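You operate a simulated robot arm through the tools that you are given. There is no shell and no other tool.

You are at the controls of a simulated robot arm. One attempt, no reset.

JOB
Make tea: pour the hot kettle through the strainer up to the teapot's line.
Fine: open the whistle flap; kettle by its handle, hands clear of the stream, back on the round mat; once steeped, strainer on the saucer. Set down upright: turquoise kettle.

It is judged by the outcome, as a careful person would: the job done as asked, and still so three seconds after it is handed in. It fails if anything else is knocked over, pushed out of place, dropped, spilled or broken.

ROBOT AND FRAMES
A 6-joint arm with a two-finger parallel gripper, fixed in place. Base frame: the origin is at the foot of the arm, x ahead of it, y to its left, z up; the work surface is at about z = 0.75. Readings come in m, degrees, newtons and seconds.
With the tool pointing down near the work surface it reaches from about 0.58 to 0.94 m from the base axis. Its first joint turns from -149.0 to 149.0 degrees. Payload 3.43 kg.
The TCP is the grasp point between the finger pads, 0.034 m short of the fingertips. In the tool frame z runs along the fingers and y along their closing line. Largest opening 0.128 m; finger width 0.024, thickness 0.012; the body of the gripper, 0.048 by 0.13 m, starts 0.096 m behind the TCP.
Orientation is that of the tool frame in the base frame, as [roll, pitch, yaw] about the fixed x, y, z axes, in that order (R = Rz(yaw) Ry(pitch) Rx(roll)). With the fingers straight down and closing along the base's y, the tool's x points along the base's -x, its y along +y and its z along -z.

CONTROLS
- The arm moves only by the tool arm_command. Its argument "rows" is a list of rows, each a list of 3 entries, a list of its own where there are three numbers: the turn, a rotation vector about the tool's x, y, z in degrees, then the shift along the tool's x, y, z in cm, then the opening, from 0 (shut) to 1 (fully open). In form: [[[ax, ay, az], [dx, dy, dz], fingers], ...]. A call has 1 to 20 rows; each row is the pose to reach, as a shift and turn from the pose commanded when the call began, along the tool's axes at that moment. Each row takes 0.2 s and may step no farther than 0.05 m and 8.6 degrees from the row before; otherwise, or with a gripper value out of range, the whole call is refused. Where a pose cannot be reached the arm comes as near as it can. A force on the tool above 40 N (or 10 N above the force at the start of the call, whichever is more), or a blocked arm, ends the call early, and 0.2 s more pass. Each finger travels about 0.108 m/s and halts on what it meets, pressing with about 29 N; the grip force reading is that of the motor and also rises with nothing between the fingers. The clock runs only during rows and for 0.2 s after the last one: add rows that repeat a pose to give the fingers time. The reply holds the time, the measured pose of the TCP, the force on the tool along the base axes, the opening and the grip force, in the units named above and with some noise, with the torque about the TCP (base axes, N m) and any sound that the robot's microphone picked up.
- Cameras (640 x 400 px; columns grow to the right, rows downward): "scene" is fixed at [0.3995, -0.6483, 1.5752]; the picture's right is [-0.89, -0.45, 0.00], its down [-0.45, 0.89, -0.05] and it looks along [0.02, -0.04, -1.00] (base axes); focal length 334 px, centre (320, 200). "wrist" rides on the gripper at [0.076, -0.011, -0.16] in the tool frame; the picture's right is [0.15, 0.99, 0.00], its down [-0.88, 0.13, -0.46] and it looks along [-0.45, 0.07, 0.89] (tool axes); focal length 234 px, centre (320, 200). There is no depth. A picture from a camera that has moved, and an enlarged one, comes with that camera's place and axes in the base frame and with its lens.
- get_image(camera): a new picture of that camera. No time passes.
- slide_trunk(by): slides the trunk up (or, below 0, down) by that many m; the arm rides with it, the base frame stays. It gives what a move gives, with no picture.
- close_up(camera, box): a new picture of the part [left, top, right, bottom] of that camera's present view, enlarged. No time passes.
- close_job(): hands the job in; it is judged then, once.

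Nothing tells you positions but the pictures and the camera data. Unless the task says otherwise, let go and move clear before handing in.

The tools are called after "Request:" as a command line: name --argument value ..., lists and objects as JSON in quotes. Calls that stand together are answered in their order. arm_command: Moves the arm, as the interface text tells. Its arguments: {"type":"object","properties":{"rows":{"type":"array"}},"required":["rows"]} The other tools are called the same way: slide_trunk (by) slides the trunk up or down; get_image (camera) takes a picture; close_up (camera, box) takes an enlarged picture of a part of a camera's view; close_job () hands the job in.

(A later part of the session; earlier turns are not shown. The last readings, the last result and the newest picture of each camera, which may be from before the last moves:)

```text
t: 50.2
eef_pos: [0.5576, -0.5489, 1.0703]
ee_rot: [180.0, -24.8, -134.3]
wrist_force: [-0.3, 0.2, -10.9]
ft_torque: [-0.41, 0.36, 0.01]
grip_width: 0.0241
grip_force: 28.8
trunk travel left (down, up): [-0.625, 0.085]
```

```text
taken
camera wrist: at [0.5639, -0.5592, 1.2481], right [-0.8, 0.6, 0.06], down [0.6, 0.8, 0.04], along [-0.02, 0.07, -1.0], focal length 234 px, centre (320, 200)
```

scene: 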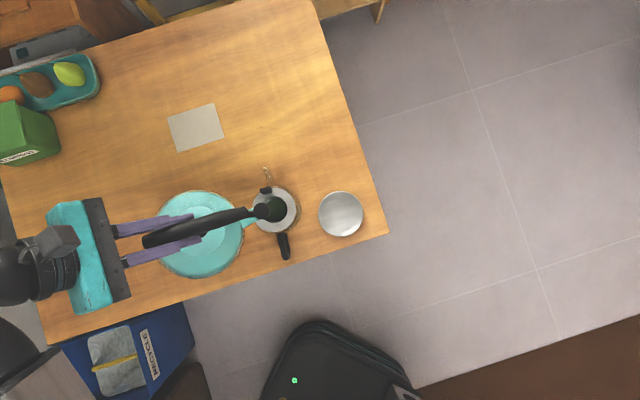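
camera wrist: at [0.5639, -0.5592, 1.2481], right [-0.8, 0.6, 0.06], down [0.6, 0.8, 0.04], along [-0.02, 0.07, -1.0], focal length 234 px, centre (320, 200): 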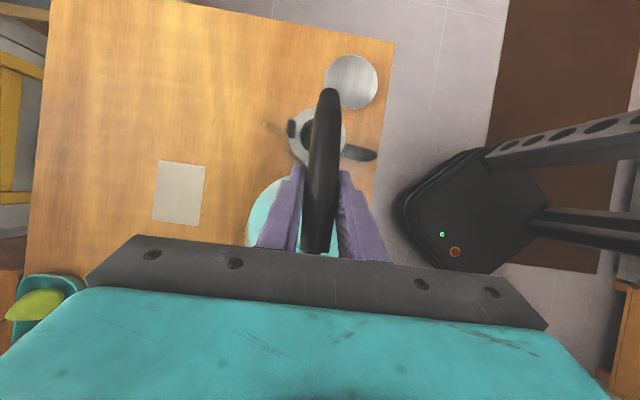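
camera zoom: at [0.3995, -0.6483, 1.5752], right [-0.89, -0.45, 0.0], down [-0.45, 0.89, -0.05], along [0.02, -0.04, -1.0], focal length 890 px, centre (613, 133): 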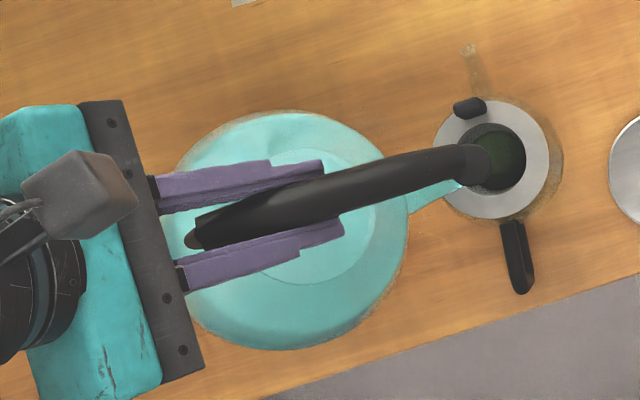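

Request:
close_up --camera "scene" --box '[230, 180, 310, 230]'

Request:
close_up --camera "wrist" --box '[260, 60, 400, 180]'

```text
8.00 times, centred on (270, 205) of scene
camera zoom: at [0.3995, -0.6483, 1.5752], right [-0.89, -0.45, 0.0], down [-0.45, 0.89, -0.05], along [0.02, -0.04, -1.0], focal length 2671 px, centre (720, 160)
```

zoom: 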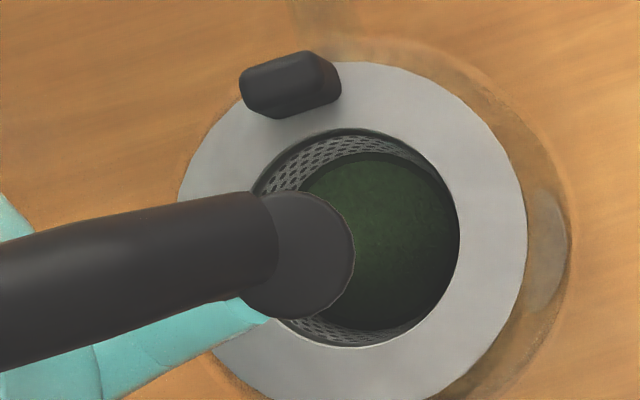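

```text
3.33 times, centred on (330, 120) of wrist
camera zoom: at [0.5639, -0.5592, 1.2481], right [-0.8, 0.6, 0.06], down [0.6, 0.8, 0.04], along [-0.02, 0.07, -1.0], focal length 781 px, centre (287, 467)
```

zoom: 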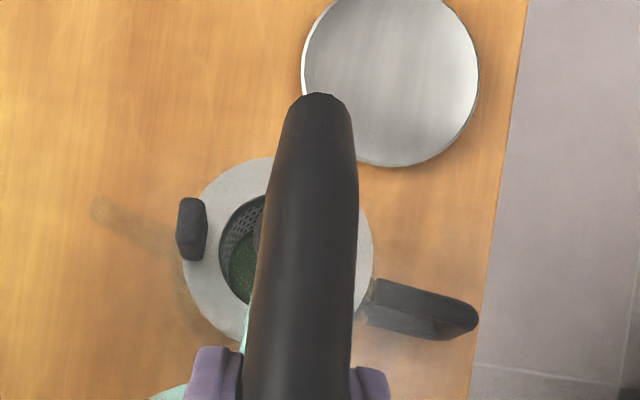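

Request:
arm_command --rows '[[[0, -1.7, 0], [0.55, 0, 0.11], 0], [[0, -3.3, 0], [1.1, 0, 0.22], 0], [[0, -5, 0], [1.67, 0, 0.33], 0], [[0, -5, 0], [1.67, 0, 0.33], 0]]'

Request:
close_up --camera "scene" --box '[180, 160, 320, 260]'

Request:
close_up --camera "wrist" --box '[260, 60, 400, 180]'

```text
t: 51.2
eef_pos: [0.5464, -0.56, 1.0731]
ee_rot: [-180.0, -19.7, -134.2]
wrist_force: [-0.3, -0.2, -11.9]
ft_torque: [-0.47, 0.47, -0.01]
grip_width: 0.024
grip_force: 29.1
trunk travel left (down, up): [-0.625, 0.085]
```

```text
4.00 times, centred on (250, 210) of scene
camera zoom: at [0.3995, -0.6483, 1.5752], right [-0.89, -0.45, 0.0], down [-0.45, 0.89, -0.05], along [0.02, -0.04, -1.0], focal length 1336 px, centre (600, 160)
```

zoom: 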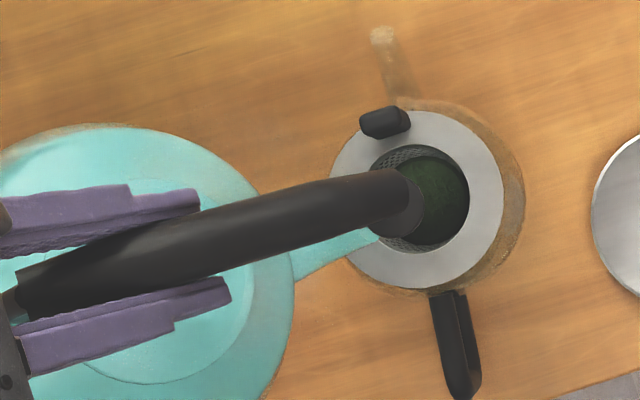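

```text
3.33 times, centred on (330, 120) of wrist
camera zoom: at [0.5414, -0.5816, 1.2502], right [-0.8, 0.59, 0.05], down [0.59, 0.79, 0.13], along [0.04, 0.13, -0.99], focal length 781 px, centre (287, 467)
```

zoom: 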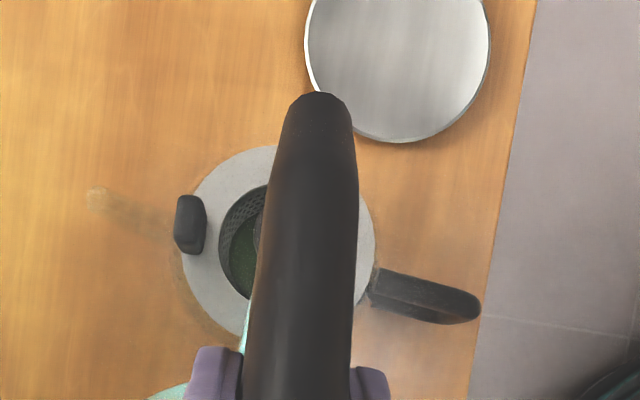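

Request:
arm_command --rows '[[[0, -1.5, 0], [0.5, 0, 0.08], 0], [[0, -3, 0], [1.02, 0, 0.15], 0], [[0, -3, 0], [1.02, 0, 0.15], 0]]'

Request:
close_up --camera "scene" --box '[180, 160, 320, 260]'

```text
t: 52.0
eef_pos: [0.5373, -0.5676, 1.0753]
ee_rot: [-179.9, -16.7, -134.5]
wrist_force: [-0.8, 0.0, -11.6]
ft_torque: [-0.51, 0.5, 0.01]
grip_width: 0.024
grip_force: 29.2
trunk travel left (down, up): [-0.625, 0.085]
```

```text
4.00 times, centred on (250, 210) of scene
camera zoom: at [0.3995, -0.6483, 1.5752], right [-0.89, -0.45, 0.0], down [-0.45, 0.89, -0.05], along [0.02, -0.04, -1.0], focal length 1336 px, centre (600, 160)
```

zoom: 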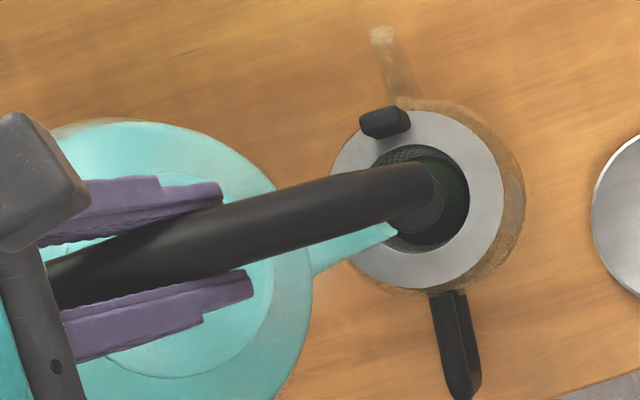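

Request:
arm_command --rows '[[[0, -1.3, 0], [0.37, 0, 0], 0], [[0, -2.7, 0], [0.74, 0, 0], 0], [[0, -4, 0], [1.11, 0, 0.02], 0], [[0, -4, 0], [1.11, 0, 0.02], 0]]'

Request:
close_up --camera "scene" --box '[180, 160, 320, 260]'

Request:
close_up --camera "wrist" --box '[260, 60, 400, 180]'

```text
t: 53.0
eef_pos: [0.5305, -0.577, 1.0781]
ee_rot: [-179.9, -12.8, -134.4]
wrist_force: [-0.3, 0.3, -11.5]
ft_torque: [-0.54, 0.47, -0.01]
grip_width: 0.0241
grip_force: 29.2
trunk travel left (down, up): [-0.625, 0.085]
```

```text
4.00 times, centred on (250, 210) of scene
camera zoom: at [0.3995, -0.6483, 1.5752], right [-0.89, -0.45, 0.0], down [-0.45, 0.89, -0.05], along [0.02, -0.04, -1.0], focal length 1336 px, centre (600, 160)
```

zoom: 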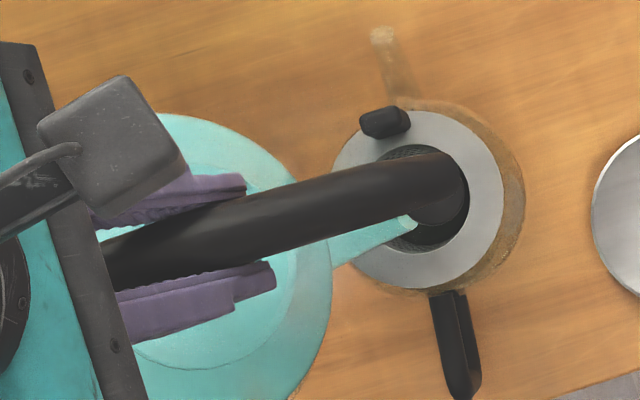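

```text
3.33 times, centred on (330, 120) of wrist
camera zoom: at [0.5106, -0.6127, 1.252], right [-0.81, 0.59, 0.03], down [0.58, 0.78, 0.25], along [0.12, 0.22, -0.97], focal length 781 px, centre (287, 467)
```

zoom: 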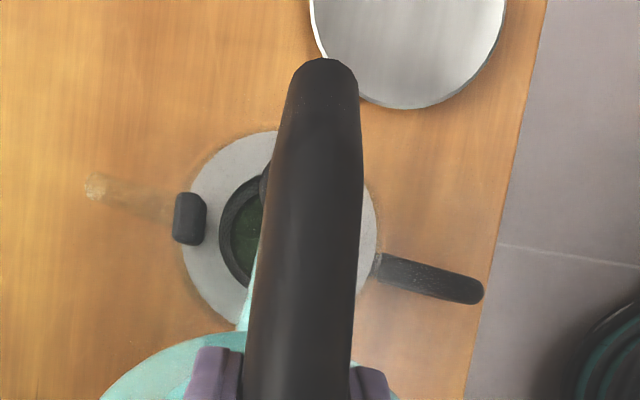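

At about 0.72 N·m the pads slip again regardless of finger angle, and still nothing has poured. I'll set the kettle back and re-grip nearer the rear end of the bar, so the kettle's own weight helps it tip.

Request:
arm_command --rows '[[[0, 0, 0], [0.45, 0, -1.95], 0], [[0, 0, 0], [0.89, 0, -3.9], 0], [[0, 2.98, 0], [-0.61, 0.01, -4.24], 0], [[0, 5.95, 0], [-2.11, 0.03, -4.58], 0], [[0, 8.9, 0], [-3.61, 0.04, -4.92], 0], [[0, 11.9, 0], [-5.11, 0.05, -5.26], 0], [[0, 14.9, 0], [-6.61, 0.07, -5.6], 0], [[0, 17.85, 0], [-8.11, 0.08, -5.95], 0], [[0, 20.8, 0], [-9.62, 0.09, -6.29], 0], [[0, 23.8, 0], [-11.12, 0.1, -6.63], 0], [[0, 26.8, 0], [-12.62, 0.12, -6.97], 0], [[0, 29.75, 0], [-14.12, 0.13, -7.31], 0], [[0, 32.7, 0], [-15.62, 0.15, -7.65], 0], [[0, 35.7, 0], [-17.12, 0.16, -7.99], 0], [[0, 35.7, 0], [-17.12, 0.16, -7.99], 0]]'

Request:
get_image --camera "scene"

Request:
get_image --camera "wrist"

```text
t: 56.2
eef_pos: [0.6576, -0.4428, 1.1187]
ee_rot: [180.0, -48.6, -134.4]
wrist_force: [-0.7, -0.5, -10.4]
ft_torque: [0.32, -0.33, 0.01]
grip_width: 0.0243
grip_force: 28.7
trunk travel left (down, up): [-0.625, 0.085]
```

```text
taken
```

scene: 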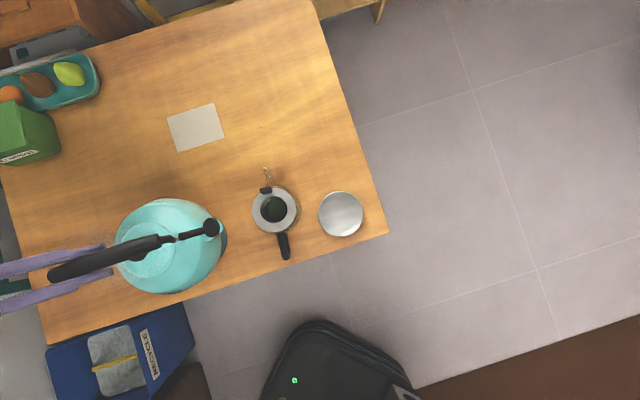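

```text
taken
camera wrist: at [0.7143, -0.4018, 1.2824], right [-0.78, 0.62, 0.11], down [0.55, 0.75, -0.36], along [-0.3, -0.22, -0.93], focal length 234 px, centre (320, 200)
```

wrist: 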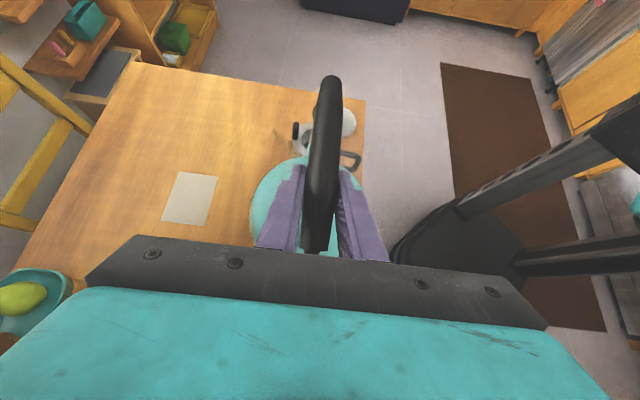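

Request:
close_up --camera "scene" --box '[100, 180, 260, 310]'

```text
3.08 times, centred on (180, 245) of scene
camera zoom: at [0.3995, -0.6483, 1.5752], right [-0.89, -0.45, 0.0], down [-0.45, 0.89, -0.05], along [0.02, -0.04, -1.0], focal length 1027 px, centre (751, 62)
```

zoom: 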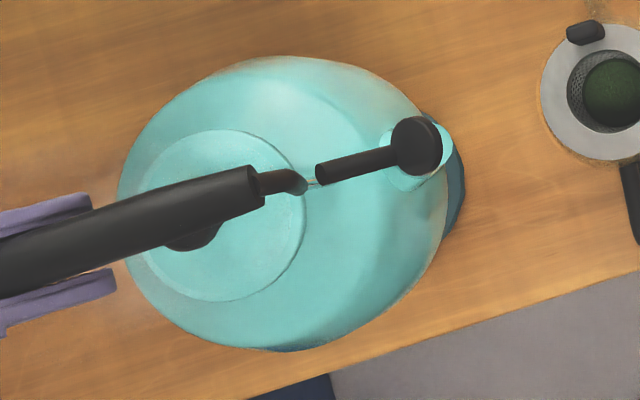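

Request:
arm_command --rows '[[[0, 0, 0], [-2.25, 0, 1.98], 0], [[0, 0, 0], [-4.5, 0, 3.97], 0], [[0, 0, 0], [-6.75, 0, 5.95], 0], [[0, 0, 0], [-9.0, 0, 7.94], 0], [[0, 0, 0], [-9.6, 0, 8.46], 0], [[0, 0, 0], [-9.98, 0, 8.8], 0], [[0, 0, 0], [-9.98, 0, 8.8], 0]]'

Request:
close_up --camera "scene" --box '[100, 190, 250, 284]'

```text
t: 57.8
eef_pos: [0.6597, -0.4413, 0.9861]
ee_rot: [180.0, -48.6, -134.4]
wrist_force: [0.2, -0.4, -8.2]
ft_torque: [0.42, -0.58, 0.02]
grip_width: 0.0242
grip_force: 28.6
trunk travel left (down, up): [-0.625, 0.085]
```

```text
4.26 times, centred on (175, 237) of scene
camera zoom: at [0.3995, -0.6483, 1.5752], right [-0.89, -0.45, 0.0], down [-0.45, 0.89, -0.05], along [0.02, -0.04, -1.0], focal length 1421 px, centre (937, 43)
```

zoom: 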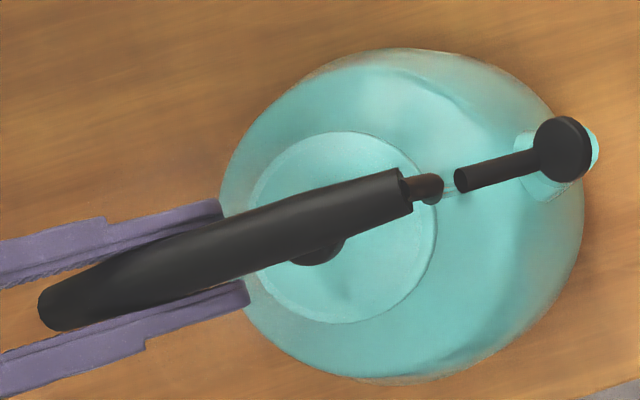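

Request:
arm_command --rows '[[[0, 0, 0], [-0.15, 0, 0.13], 0], [[0, 0, 0], [-0.3, 0, 0.265], 0], [[0, 0, 0], [-0.3, 0, 0.265], 0]]'

```text
t: 58.6
eef_pos: [0.6585, -0.4418, 0.9855]
ee_rot: [-179.5, -48.6, -134.8]
wrist_force: [-0.5, -5.3, 20.2]
ft_torque: [0.28, -0.24, -0.02]
grip_width: 0.0241
grip_force: 29.0
trunk travel left (down, up): [-0.625, 0.085]
```

Request:
arm_command --rows '[[[0, 0, 0], [0.2, 0, -0.18], 0], [[0, 0, 0], [0.2, 0, -0.18], 0.3], [[0, 0, 0], [0.2, 0, -0.18], 0.6], [[0, 0, 0], [0.2, 0, -0.18], 0.7], [[0, 0, 0], [0.2, 0, -0.18], 0.7]]'

Request:
close_up --camera "scene" --box '[100, 190, 250, 284]'

Request:
get_image --camera "wrist"

```text
t: 59.8
eef_pos: [0.659, -0.4418, 0.985]
ee_rot: [-179.9, -48.5, -134.4]
wrist_force: [0.6, 0.3, 0.2]
ft_torque: [-0.01, 0.02, -0.01]
grip_width: 0.0895
grip_force: 0.1
trunk travel left (down, up): [-0.625, 0.085]
```

```text
4.26 times, centred on (175, 237) of scene
camera zoom: at [0.3995, -0.6483, 1.5752], right [-0.89, -0.45, 0.0], down [-0.45, 0.89, -0.05], along [0.02, -0.04, -1.0], focal length 1421 px, centre (937, 43)
```

zoom: 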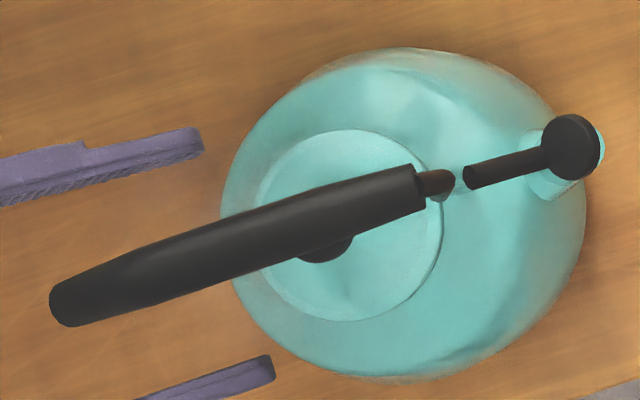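

```text
taken
camera wrist: at [0.7147, -0.4009, 1.1482], right [-0.78, 0.62, 0.11], down [0.55, 0.75, -0.36], along [-0.3, -0.22, -0.93], focal length 234 px, centre (320, 200)
```

wrist: 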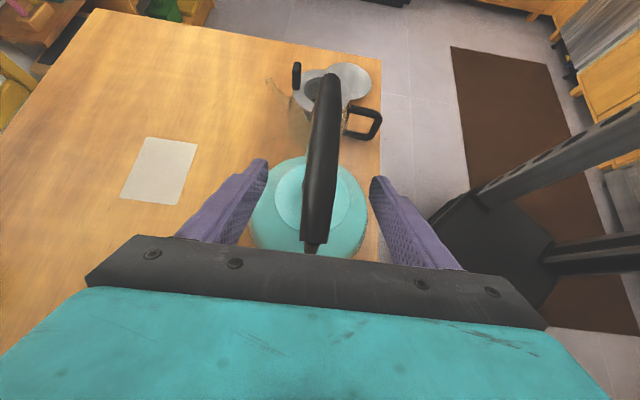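

Request:
arm_command --rows '[[[0, 0, 0], [-0.84, 0, -0.73], 0.7], [[0, 0, 0], [-1.68, 0, -1.46], 0.7], [[0, 0, 0], [-1.68, 0, -1.46], 0.4], [[0, 0, 0], [-1.68, 0, -1.46], 0.2], [[0, 0, 0], [-1.68, 0, -1.46], 0], [[0, 0, 0], [-1.68, 0, -1.46], 0], [[0, 0, 0], [-1.68, 0, -1.46], 0]]'

Request:
close_up --camera "scene" --box '[100, 190, 250, 284]'

Request:
get_image --camera "wrist"

```text
t: 61.4
eef_pos: [0.6749, -0.4266, 0.9832]
ee_rot: [-179.9, -48.5, -134.4]
wrist_force: [1.0, 0.4, -0.2]
ft_torque: [0.04, -0.08, 0.03]
grip_width: 0.0218
grip_force: 28.4
trunk travel left (down, up): [-0.625, 0.085]
```

```text
4.26 times, centred on (175, 237) of scene
camera zoom: at [0.3995, -0.6483, 1.5752], right [-0.89, -0.45, 0.0], down [-0.45, 0.89, -0.05], along [0.02, -0.04, -1.0], focal length 1421 px, centre (937, 43)
```

zoom: 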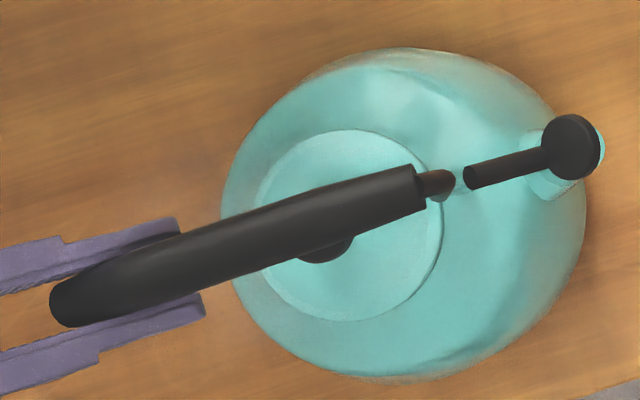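

```text
taken
camera wrist: at [0.7306, -0.3859, 1.1452], right [-0.78, 0.62, 0.11], down [0.55, 0.75, -0.36], along [-0.3, -0.22, -0.93], focal length 234 px, centre (320, 200)
```

wrist: 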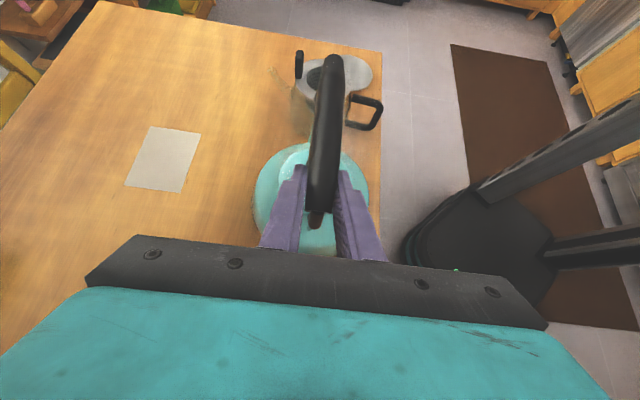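

Request:
arm_command --rows '[[[0, 0, 0], [0.4, 0, -0.33], 0], [[0, 0, 0], [1.1, 0, -1.0], 0], [[0, 0, 0], [2.25, 0, -1.99], 0], [[0, 0, 0], [2.25, 0, -1.99], 0]]'

Request:
get_image --camera "wrist"

Request:
close_up --camera "scene" --box '[100, 150, 320, 300]'

```text
t: 62.4
eef_pos: [0.6755, -0.4273, 1.0117]
ee_rot: [179.9, -48.5, -134.3]
wrist_force: [0.4, -0.7, -10.8]
ft_torque: [0.51, -0.49, -0.01]
grip_width: 0.0218
grip_force: 28.7
trunk travel left (down, up): [-0.625, 0.085]
```

```text
taken
camera wrist: at [0.7306, -0.3861, 1.1743], right [-0.78, 0.62, 0.11], down [0.55, 0.75, -0.36], along [-0.3, -0.22, -0.93], focal length 234 px, centre (320, 200)
```

wrist: 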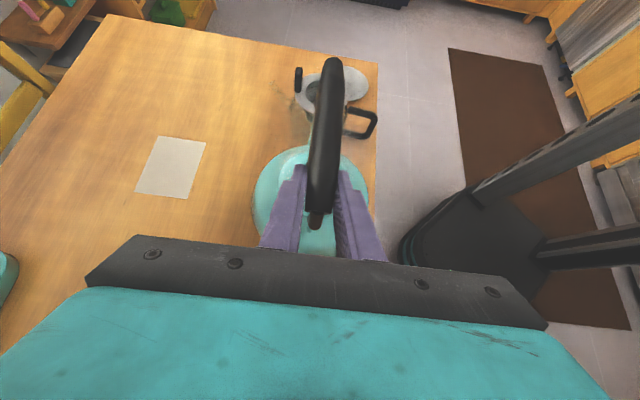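

```text
2.67 times, centred on (210, 225) of scene
camera zoom: at [0.3995, -0.6483, 1.5752], right [-0.89, -0.45, 0.0], down [-0.45, 0.89, -0.05], along [0.02, -0.04, -1.0], focal length 890 px, centre (613, 133)
```

zoom: 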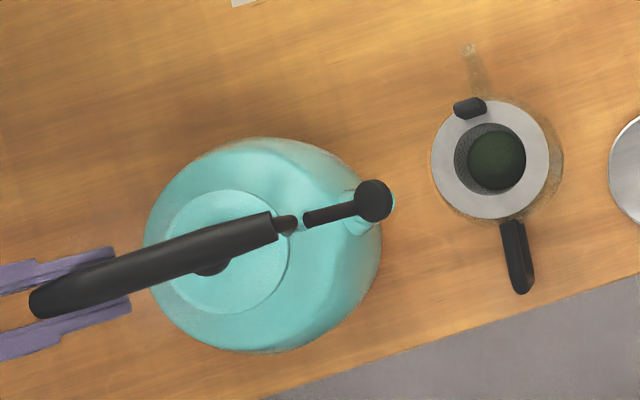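

Request:
arm_command --rows '[[[0, 0, 0], [1.9, 0, -1.7], 0], [[0, 0, 0], [3.8, 0, -3.4], 0], [[0, 0, 0], [5.77, 0, -5.1], 0], [[0, -2.5, 0], [6.57, -0.03, -4.2], 0], [[0, -5, 0], [7.37, -0.06, -3.3], 0], [[0, -7.5, 0], [8.17, -0.09, -2.4], 0], [[0, -10, 0], [8.97, -0.12, -1.5], 0], [[0, -12.5, 0], [9.77, -0.15, -0.6], 0], [[0, -15, 0], [10.57, -0.18, 0.3], 0], [[0, -17.5, 0], [11.37, -0.2, 1.2], 0], [[0, -20, 0], [12.17, -0.23, 2.1], 0], [[0, -22.5, 0], [12.97, -0.26, 3.0], 0], [[0, -25, 0], [13.77, -0.29, 3.9], 0], [[0, -27.5, 0], [14.57, -0.32, 4.8], 0], [[0, -30, 0], [15.35, -0.35, 5.73], 0], [[0, -30, 0], [15.35, -0.35, 5.73], 0]]'

Request:
get_image --camera "wrist"

Request:
close_up --camera "scene" --box '[100, 150, 320, 300]'

```text
t: 65.8
eef_pos: [0.5746, -0.5317, 1.0874]
ee_rot: [-180.0, -18.4, -134.3]
wrist_force: [0.3, 0.7, -11.1]
ft_torque: [-0.24, 0.23, 0.03]
grip_width: 0.0215
grip_force: 28.8
trunk travel left (down, up): [-0.625, 0.085]
```

```text
taken
camera wrist: at [0.568, -0.5565, 1.2643], right [-0.8, 0.59, 0.05], down [0.59, 0.79, 0.15], along [0.05, 0.15, -0.99], focal length 234 px, centre (320, 200)
```

wrist: 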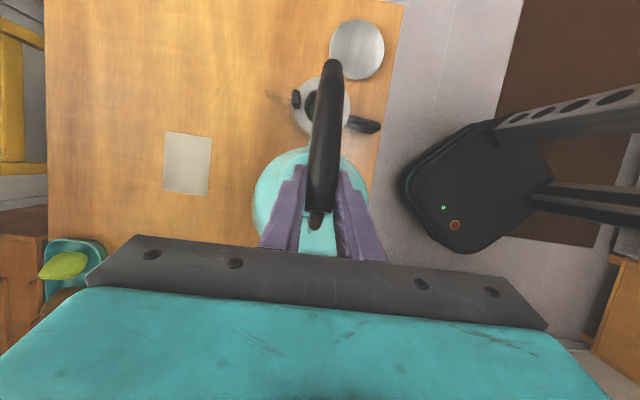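

```text
2.67 times, centred on (210, 225) of scene
camera zoom: at [0.3995, -0.6483, 1.5752], right [-0.89, -0.45, 0.0], down [-0.45, 0.89, -0.05], along [0.02, -0.04, -1.0], focal length 890 px, centre (613, 133)
```

zoom: 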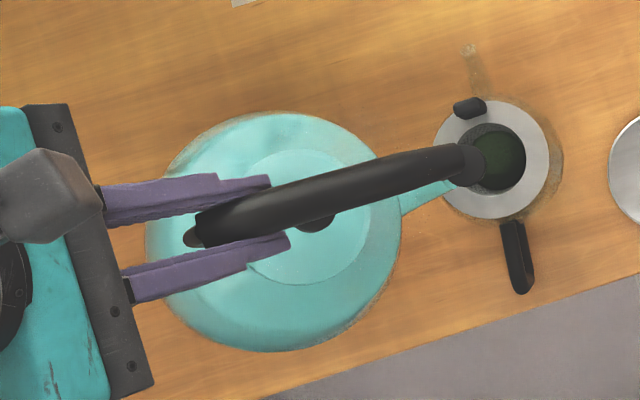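

Request:
close_up --camera "scene" --box '[230, 180, 310, 230]'

Request:
arm_command --rows '[[[0, -2, 0], [0.63, 0, 0], 0], [[0, -4, 0], [1.26, 0, 0], 0], [[0, -6, 0], [1.9, -0.05, 0], 0], [[0, -8, 0], [2.53, -0.1, 0], 0], [[0, -10, 0], [3.16, -0.15, 0.1], 0], [[0, -10, 0], [3.16, -0.15, 0.1], 0]]'

Request:
close_up --camera "scene" --box '[180, 160, 320, 260]'

Request:
get_image --camera "wrist"

```text
8.00 times, centred on (270, 205) of scene
camera zoom: at [0.3995, -0.6483, 1.5752], right [-0.89, -0.45, 0.0], down [-0.45, 0.89, -0.05], along [0.02, -0.04, -1.0], focal length 2671 px, centre (720, 160)
```

zoom: 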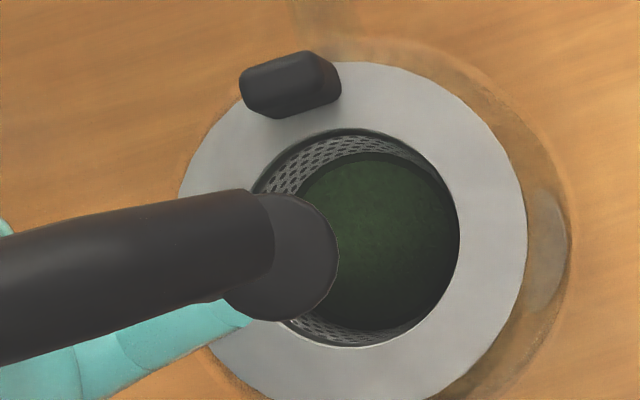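

```text
t: 67.2
eef_pos: [0.556, -0.5551, 1.0978]
ee_rot: [-179.9, -8.5, -134.3]
wrist_force: [-0.7, -0.6, -10.5]
ft_torque: [-0.44, 0.43, -0.03]
grip_width: 0.022
grip_force: 29.8
trunk travel left (down, up): [-0.625, 0.085]
```

```text
4.00 times, centred on (250, 210) of scene
camera zoom: at [0.3995, -0.6483, 1.5752], right [-0.89, -0.45, 0.0], down [-0.45, 0.89, -0.05], along [0.02, -0.04, -1.0], focal length 1336 px, centre (600, 160)
```

zoom: 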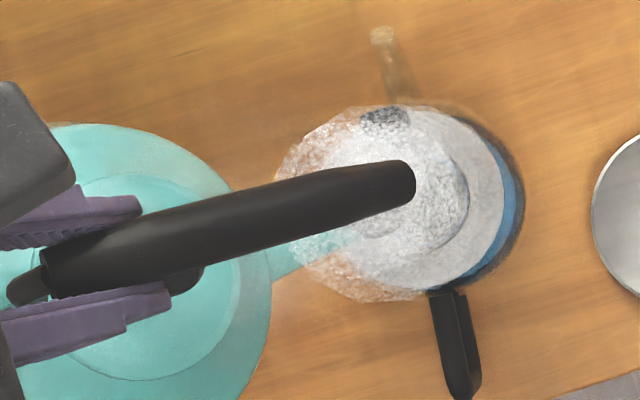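

```text
taken
camera wrist: at [0.5277, -0.6003, 1.2676], right [-0.81, 0.59, 0.02], down [0.56, 0.76, 0.32], along [0.17, 0.27, -0.95], focal length 234 px, centre (320, 200)
```

wrist: 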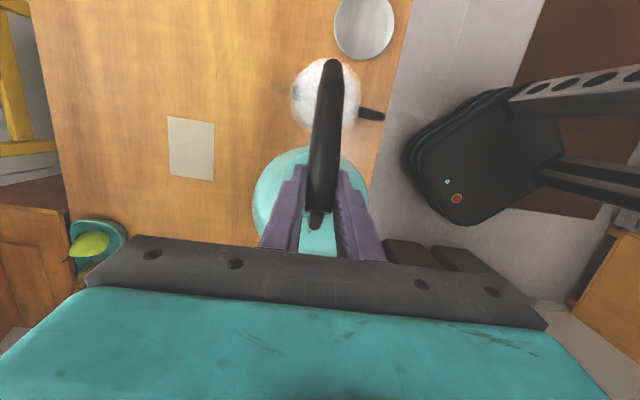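

Water is flowing: steam over the strainer and blue water showing in the glass. I'll hold briefly and track the weight to judge the flow.

Request:
arm_command --rows '[[[0, 0, 0], [0, 0, 0], 0]]'

Request:
close_up --camera "scene" --box '[230, 160, 320, 250]'

Request:
close_up --camera "wrist" --box '[260, 40, 400, 160]'

```text
t: 67.6
eef_pos: [0.5563, -0.554, 1.0978]
ee_rot: [179.9, -8.5, -134.3]
wrist_force: [-0.6, -0.6, -9.9]
ft_torque: [-0.4, 0.39, 0.02]
grip_width: 0.0219
grip_force: 28.5
trunk travel left (down, up): [-0.625, 0.085]
```

```text
4.44 times, centred on (275, 205) of scene
camera zoom: at [0.3995, -0.6483, 1.5752], right [-0.89, -0.45, 0.0], down [-0.45, 0.89, -0.05], along [0.02, -0.04, -1.0], focal length 1484 px, centre (520, 178)
```

zoom: 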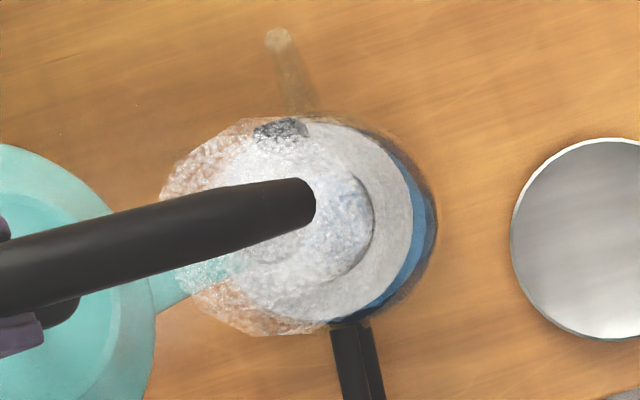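

```text
3.33 times, centred on (330, 100) of wrist
camera zoom: at [0.5278, -0.6002, 1.2675], right [-0.81, 0.59, 0.02], down [0.56, 0.76, 0.32], along [0.17, 0.27, -0.95], focal length 781 px, centre (287, 533)
```

zoom: 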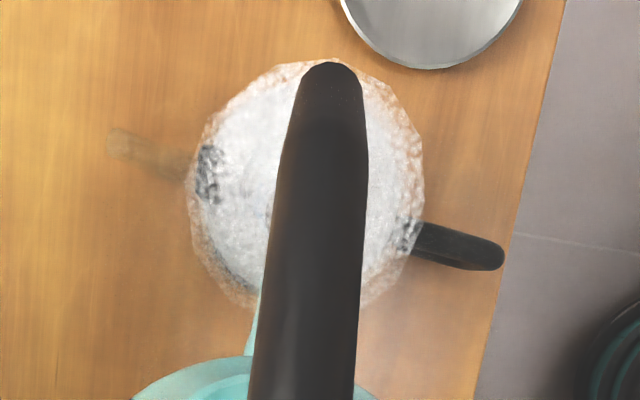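

Request:
arm_command --rows '[[[0, 0, 0], [0, 0, 0], 0]]'

Request:
close_up --camera "scene" --box '[230, 160, 320, 250]'

```text
t: 68.0
eef_pos: [0.5557, -0.5545, 1.097]
ee_rot: [-179.9, -8.5, -134.2]
wrist_force: [0.0, 0.1, -9.4]
ft_torque: [-0.38, 0.4, -0.02]
grip_width: 0.0219
grip_force: 28.6
trunk travel left (down, up): [-0.625, 0.085]
```

```text
4.44 times, centred on (275, 205) of scene
camera zoom: at [0.3995, -0.6483, 1.5752], right [-0.89, -0.45, 0.0], down [-0.45, 0.89, -0.05], along [0.02, -0.04, -1.0], focal length 1484 px, centre (520, 178)
```

zoom: 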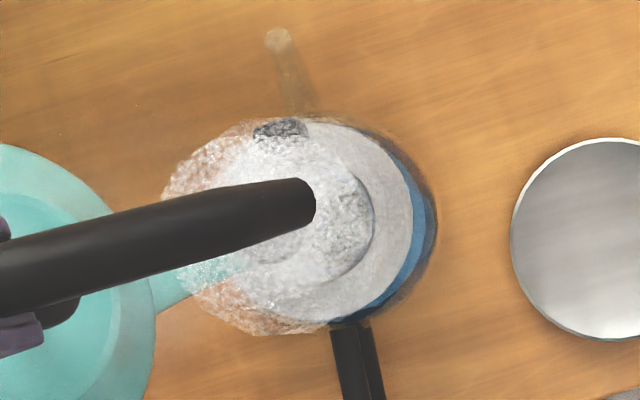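

Request:
arm_command --rows '[[[0, 0, 0], [0, 0, 0], 0], [[0, 3.3, 0], [-1.2, 0, 0.05], 0], [[0, 6.6, 0], [-2.4, 0, 0.1], 0], [[0, 10, 0], [-3.7, 0, 0.15], 0]]'

Request:
close_up --camera "scene" --box '[230, 160, 320, 250]'

Request:
get_image --camera "wrist"

```text
t: 69.0
eef_pos: [0.581, -0.5287, 1.0904]
ee_rot: [-180.0, -18.4, -134.3]
wrist_force: [-0.1, -0.3, -9.5]
ft_torque: [-0.21, 0.19, -0.02]
grip_width: 0.0219
grip_force: 28.8
trunk travel left (down, up): [-0.625, 0.085]
```

```text
4.44 times, centred on (275, 205) of scene
camera zoom: at [0.3995, -0.6483, 1.5752], right [-0.89, -0.45, 0.0], down [-0.45, 0.89, -0.05], along [0.02, -0.04, -1.0], focal length 1484 px, centre (520, 178)
```

zoom: 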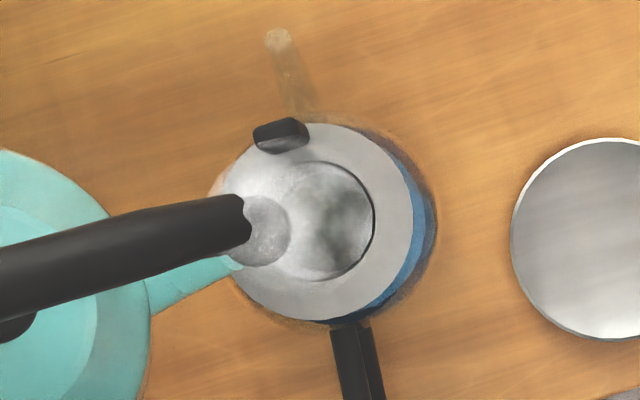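

```text
taken
camera wrist: at [0.5749, -0.5528, 1.267], right [-0.8, 0.59, 0.05], down [0.59, 0.79, 0.15], along [0.05, 0.15, -0.99], focal length 234 px, centre (320, 200)
```

wrist: 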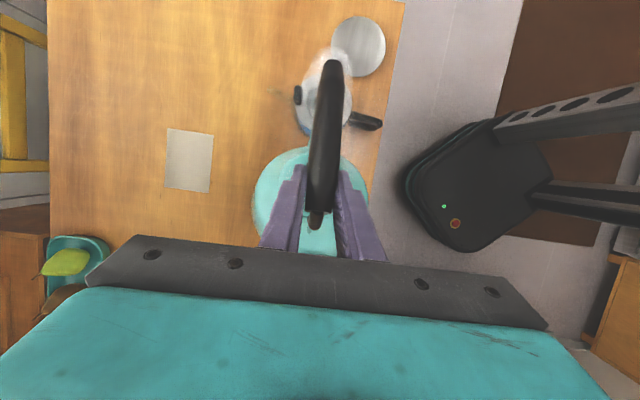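

The flow has stopped. I'll take a few still weight readings to estimate how much has gone in.

Request:
arm_command --rows '[[[0, 0, 0], [0, 0, 0], 0]]'

Request:
arm_command --rows '[[[0, 0, 0], [0, 0, 0], 0]]'

Request:
arm_command --rows '[[[0, 0, 0], [0, 0, 0], 0]]'

Request:
arm_command --rows '[[[0, 0, 0], [0, 0, 0], 0]]'

Request:
arm_command --rows '[[[0, 0, 0], [0, 0, 0], 0]]'

Request:
close_up --camera "scene" --box '[230, 160, 320, 250]'

```text
t: 69.4
eef_pos: [0.5806, -0.5296, 1.092]
ee_rot: [180.0, -18.4, -134.3]
wrist_force: [-0.2, 0.0, -9.6]
ft_torque: [-0.17, 0.17, -0.03]
grip_width: 0.0215
grip_force: 29.0
trunk travel left (down, up): [-0.625, 0.085]
```

```text
t: 69.8
eef_pos: [0.5806, -0.5294, 1.091]
ee_rot: [-180.0, -18.5, -134.3]
wrist_force: [-0.6, 0.7, -9.9]
ft_torque: [-0.17, 0.18, 0.02]
grip_width: 0.0217
grip_force: 29.2
trunk travel left (down, up): [-0.625, 0.085]
```

```text
t: 70.2
eef_pos: [0.5821, -0.5286, 1.0912]
ee_rot: [179.9, -18.5, -134.3]
wrist_force: [0.0, 0.2, -10.2]
ft_torque: [-0.18, 0.16, 0.01]
grip_width: 0.0215
grip_force: 29.1
trunk travel left (down, up): [-0.625, 0.085]
```

```text
t: 70.6
eef_pos: [0.5813, -0.5278, 1.09]
ee_rot: [-180.0, -18.5, -134.3]
wrist_force: [0.1, -1.0, -10.1]
ft_torque: [-0.17, 0.23, 0.0]
grip_width: 0.0217
grip_force: 28.4
trunk travel left (down, up): [-0.625, 0.085]
```

```text
t: 71.0
eef_pos: [0.5819, -0.5296, 1.0909]
ee_rot: [180.0, -18.6, -134.3]
wrist_force: [1.1, 0.3, -9.8]
ft_torque: [-0.21, 0.18, 0.0]
grip_width: 0.0219
grip_force: 29.1
trunk travel left (down, up): [-0.625, 0.085]
```

```text
4.44 times, centred on (275, 205) of scene
camera zoom: at [0.3995, -0.6483, 1.5752], right [-0.89, -0.45, 0.0], down [-0.45, 0.89, -0.05], along [0.02, -0.04, -1.0], focal length 1484 px, centre (520, 178)
```

zoom: 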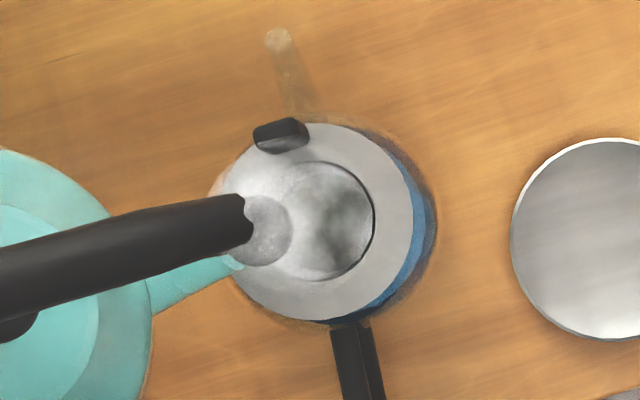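

Request:
arm_command --rows '[[[0, -3, 0], [1.27, 0, 0.15], 0], [[0, -6, 0], [2.55, 0, 0.3], 0], [[0, -9, 0], [3.8, 0, 0.46], 0], [[0, -12, 0], [5.1, 0, 0.61], 0]]'

Request:
close_up --camera "scene" --box '[230, 160, 320, 250]'

```text
t: 72.0
eef_pos: [0.5448, -0.567, 1.0996]
ee_rot: [179.9, -6.5, -134.2]
wrist_force: [-0.6, 0.0, -10.7]
ft_torque: [-0.43, 0.42, -0.03]
grip_width: 0.022
grip_force: 29.4
trunk travel left (down, up): [-0.625, 0.085]
```

```text
4.44 times, centred on (275, 205) of scene
camera zoom: at [0.3995, -0.6483, 1.5752], right [-0.89, -0.45, 0.0], down [-0.45, 0.89, -0.05], along [0.02, -0.04, -1.0], focal length 1484 px, centre (520, 178)
```

zoom: 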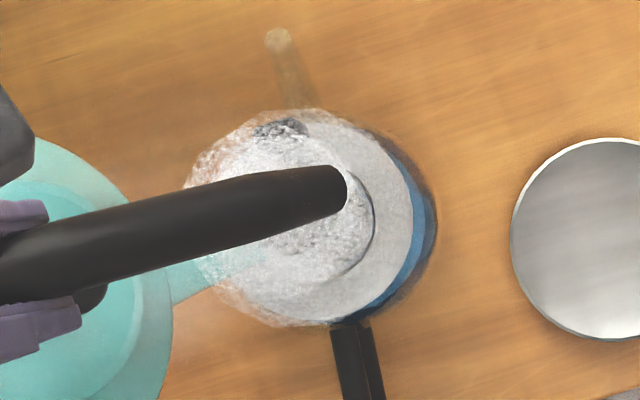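

Request:
arm_command --rows '[[[0, 0, 0], [0, 0, 0], 0]]'

Request:
arm_command --rows '[[[0, 0, 0], [0, 0, 0], 0]]'

Request:
close_up --camera "scene" --box '[230, 160, 320, 250]'

```text
t: 72.4
eef_pos: [0.5469, -0.5677, 1.1024]
ee_rot: [180.0, -6.5, -134.3]
wrist_force: [0.0, 0.7, -9.6]
ft_torque: [-0.4, 0.4, -0.01]
grip_width: 0.0217
grip_force: 28.8
trunk travel left (down, up): [-0.625, 0.085]
```

```text
t: 72.8
eef_pos: [0.5458, -0.5654, 1.1006]
ee_rot: [-180.0, -6.4, -134.3]
wrist_force: [-0.4, 0.0, -9.5]
ft_torque: [-0.44, 0.39, 0.03]
grip_width: 0.0217
grip_force: 28.6
trunk travel left (down, up): [-0.625, 0.085]
```

```text
4.44 times, centred on (275, 205) of scene
camera zoom: at [0.3995, -0.6483, 1.5752], right [-0.89, -0.45, 0.0], down [-0.45, 0.89, -0.05], along [0.02, -0.04, -1.0], focal length 1484 px, centre (520, 178)
```

zoom: 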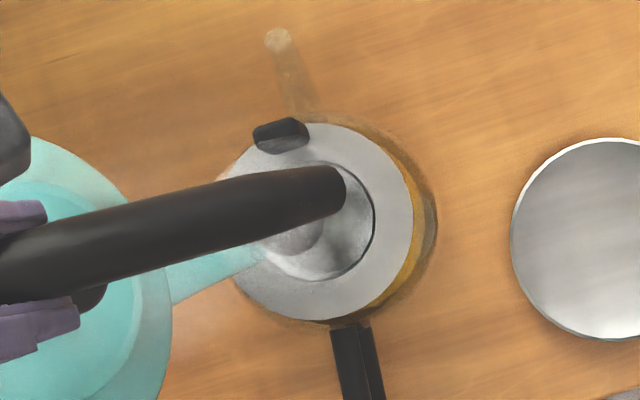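

Request:
arm_command --rows '[[[0, -2, 0], [0.8, 0, -0.1], 0], [[0, -4, 0], [1.57, 0, -0.19], 0]]'

Request:
close_up --camera "scene" --box '[230, 160, 320, 250]'

Request:
close_up --camera "wrist" --box '[260, 20, 400, 140]'

```text
t: 73.4
eef_pos: [0.5359, -0.5772, 1.1051]
ee_rot: [-180.0, -2.4, -134.5]
wrist_force: [0.5, -0.1, -8.2]
ft_torque: [-0.44, 0.45, 0.0]
grip_width: 0.0217
grip_force: 29.5
trunk travel left (down, up): [-0.625, 0.085]
```

```text
4.44 times, centred on (275, 205) of scene
camera zoom: at [0.3995, -0.6483, 1.5752], right [-0.89, -0.45, 0.0], down [-0.45, 0.89, -0.05], along [0.02, -0.04, -1.0], focal length 1484 px, centre (520, 178)
```

zoom: 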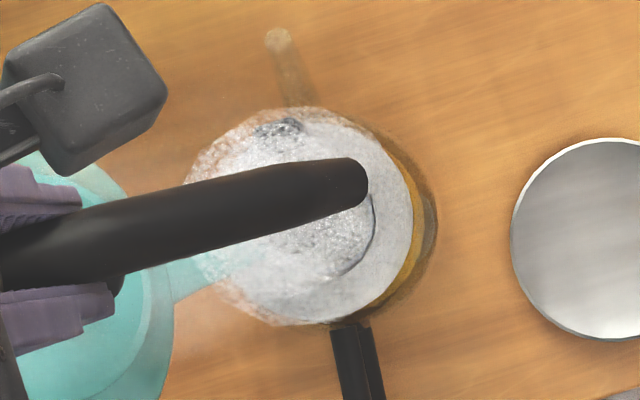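

```text
3.33 times, centred on (330, 80) of wrist
camera zoom: at [0.4952, -0.6353, 1.2683], right [-0.81, 0.59, 0.01], down [0.54, 0.73, 0.42], along [0.24, 0.34, -0.91], focal length 781 px, centre (287, 600)
```

zoom: 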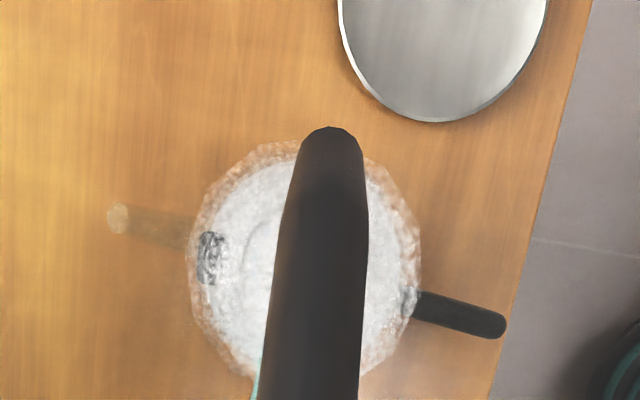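

Request:
arm_command --rows '[[[0, 0, 0], [0, 0, 0], 0]]'

Request:
arm_command --rows '[[[0, 0, 0], [0, 0, 0], 0]]'

Request:
arm_command --rows '[[[0, 0, 0], [0, 0, 0], 0]]'

Request:
close_up --camera "scene" --box '[230, 160, 320, 250]'

```text
t: 73.8
eef_pos: [0.5355, -0.5769, 1.1051]
ee_rot: [-180.0, -2.4, -134.3]
wrist_force: [0.1, -0.2, -8.9]
ft_torque: [-0.48, 0.48, 0.05]
grip_width: 0.0218
grip_force: 29.0
trunk travel left (down, up): [-0.625, 0.085]
```

```text
t: 74.2
eef_pos: [0.5361, -0.577, 1.1051]
ee_rot: [179.9, -2.4, -134.3]
wrist_force: [-0.7, 0.3, -8.2]
ft_torque: [-0.46, 0.43, -0.04]
grip_width: 0.0217
grip_force: 29.5
trunk travel left (down, up): [-0.625, 0.085]
```

```text
t: 74.6
eef_pos: [0.5359, -0.5771, 1.1051]
ee_rot: [-179.9, -2.5, -134.3]
wrist_force: [0.1, 0.2, -7.7]
ft_torque: [-0.45, 0.45, -0.01]
grip_width: 0.0219
grip_force: 29.2
trunk travel left (down, up): [-0.625, 0.085]
```

```text
4.44 times, centred on (275, 205) of scene
camera zoom: at [0.3995, -0.6483, 1.5752], right [-0.89, -0.45, 0.0], down [-0.45, 0.89, -0.05], along [0.02, -0.04, -1.0], focal length 1484 px, centre (520, 178)
```

zoom: 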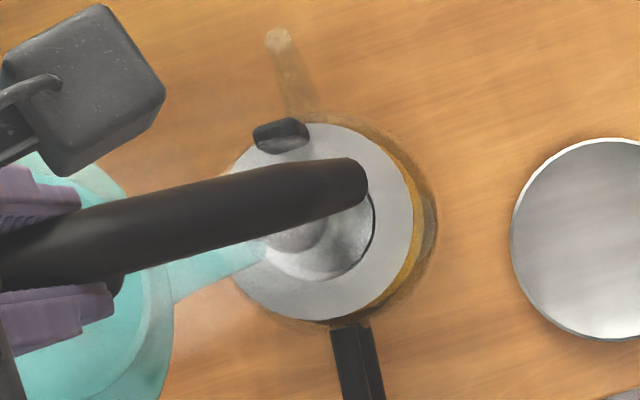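

About 300 mL has gone in and the flow has stopped by itself at this tilt. I'll return the kettle to its mat and check the level from the side before any top-up.

Request:
arm_command --rows '[[[0, 0, 0], [0.07, 0, -1.5], 0], [[0, 0, 0], [0.13, 0, -3.0], 0], [[0, 3.07, 0], [-1.27, 0.04, -3.06], 0], [[0, 6.13, 0], [-2.68, 0.07, -3.12], 0], [[0, 9.2, 0], [-4.08, 0.11, -3.18], 0], [[0, 12.3, 0], [-5.5, 0.15, -3.23], 0], [[0, 15.3, 0], [-6.9, 0.19, -3.29], 0], [[0, 18.4, 0], [-8.3, 0.22, -3.35], 0], [[0, 21.5, 0], [-9.7, 0.26, -3.41], 0], [[0, 24.5, 0], [-11.1, 0.3, -3.47], 0], [[0, 27.6, 0], [-12.5, 0.34, -3.53], 0], [[0, 30.7, 0], [-13.9, 0.37, -3.59], 0], [[0, 33.7, 0], [-15.3, 0.41, -3.65], 0], [[0, 36.8, 0], [-16.7, 0.45, -3.7], 0], [[0, 39.9, 0], [-18.1, 0.49, -3.76], 0], [[0, 42.9, 0], [-19.5, 0.52, -3.82], 0], [[0, 46.0, 0], [-20.93, 0.56, -3.88], 0], [[0, 46.0, 0], [-20.93, 0.56, -3.88], 0]]'

Request:
get_image --camera "wrist"

Request:
get_image --camera "scene"

```text
t: 78.4
eef_pos: [0.6783, -0.4207, 1.1346]
ee_rot: [179.9, -48.5, -134.3]
wrist_force: [-0.1, 0.2, -8.0]
ft_torque: [0.37, -0.36, -0.02]
grip_width: 0.0217
grip_force: 29.1
trunk travel left (down, up): [-0.625, 0.085]
```

```text
taken
camera wrist: at [0.7341, -0.3804, 1.2971], right [-0.78, 0.62, 0.11], down [0.55, 0.75, -0.36], along [-0.3, -0.22, -0.93], focal length 234 px, centre (320, 200)
```

wrist: 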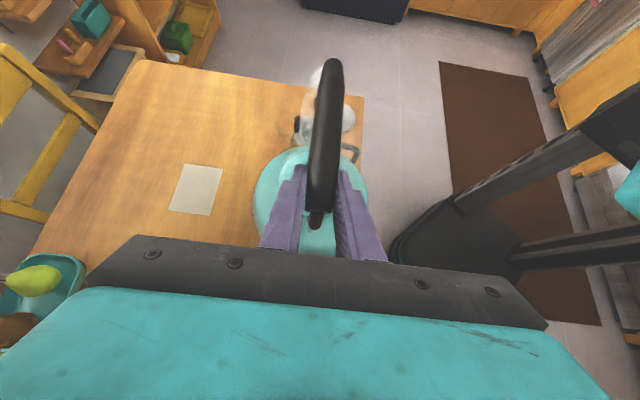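

```text
taken
```

scene: 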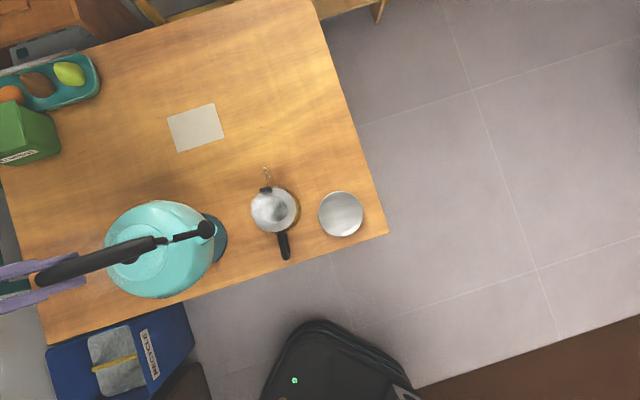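

Request:
close_up --camera "scene" --box '[90, 190, 250, 310]'

Request:
close_up --camera "scene" --box '[230, 160, 310, 270]'

```text
3.33 times, centred on (170, 250) of scene
camera zoom: at [0.3995, -0.6483, 1.5752], right [-0.89, -0.45, 0.0], down [-0.45, 0.89, -0.05], along [0.02, -0.04, -1.0], focal length 1113 px, centre (820, 33)
```

zoom: 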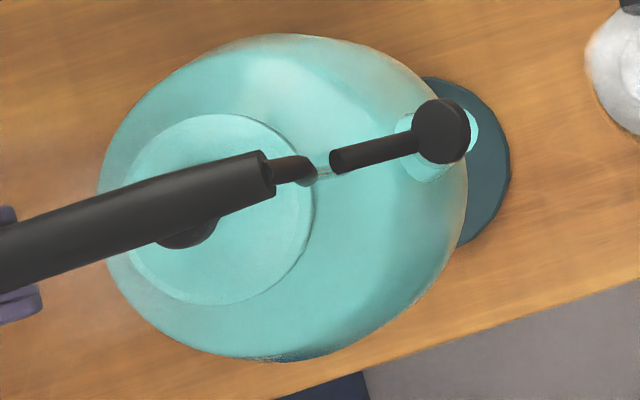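

```text
3.64 times, centred on (270, 215) of scene
camera zoom: at [0.3995, -0.6483, 1.5752], right [-0.89, -0.45, 0.0], down [-0.45, 0.89, -0.05], along [0.02, -0.04, -1.0], focal length 1214 px, centre (502, 146)
```

zoom: 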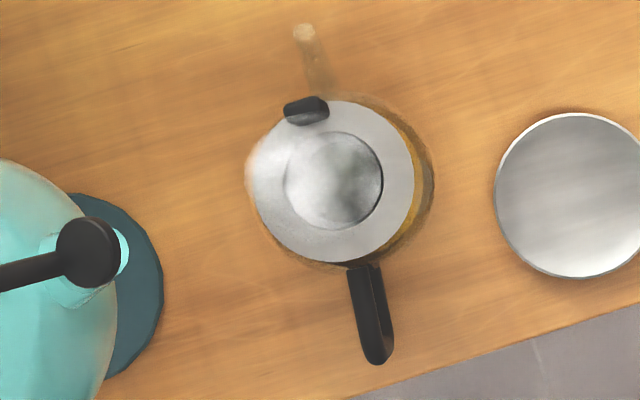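

Request:
arm_command --rows '[[[0, 0, 0], [-2.62, 0, 2.32], 0], [[0, 0, 0], [-5.24, 0, 4.64], 0], [[0, 0, 0], [-7.86, 0, 6.96], 0], [[0, 0, 0], [-10.1, 0, 8.95], 0], [[0, 0, 0], [-10.7, 0, 9.48], 0], [[0, 0, 0], [-11.08, 0, 9.81], 0], [[0, 0, 0], [-11.25, 0, 9.96], 0], [[0, 0, 0], [-11.25, 0, 9.96], 0]]'

Request:
close_up --camera "scene" --box '[100, 190, 250, 284]'

```text
t: 80.2
eef_pos: [0.6784, -0.4214, 0.9872]
ee_rot: [-179.8, -48.6, -134.5]
wrist_force: [3.3, 2.2, 6.5]
ft_torque: [-0.28, 0.1, 0.1]
grip_width: 0.0218
grip_force: 28.8
trunk travel left (down, up): [-0.625, 0.085]
```

```text
4.26 times, centred on (175, 237) of scene
camera zoom: at [0.3995, -0.6483, 1.5752], right [-0.89, -0.45, 0.0], down [-0.45, 0.89, -0.05], along [0.02, -0.04, -1.0], focal length 1421 px, centre (937, 43)
```

zoom: 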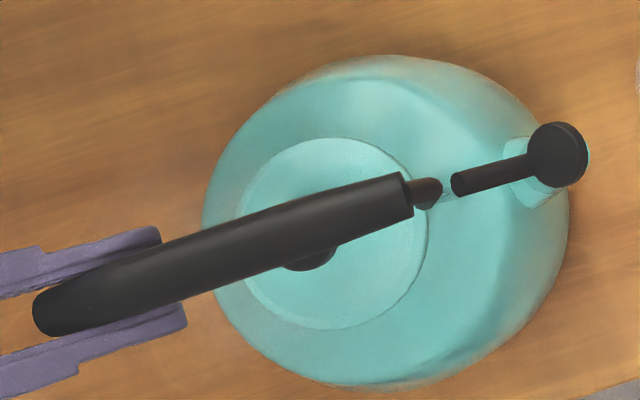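

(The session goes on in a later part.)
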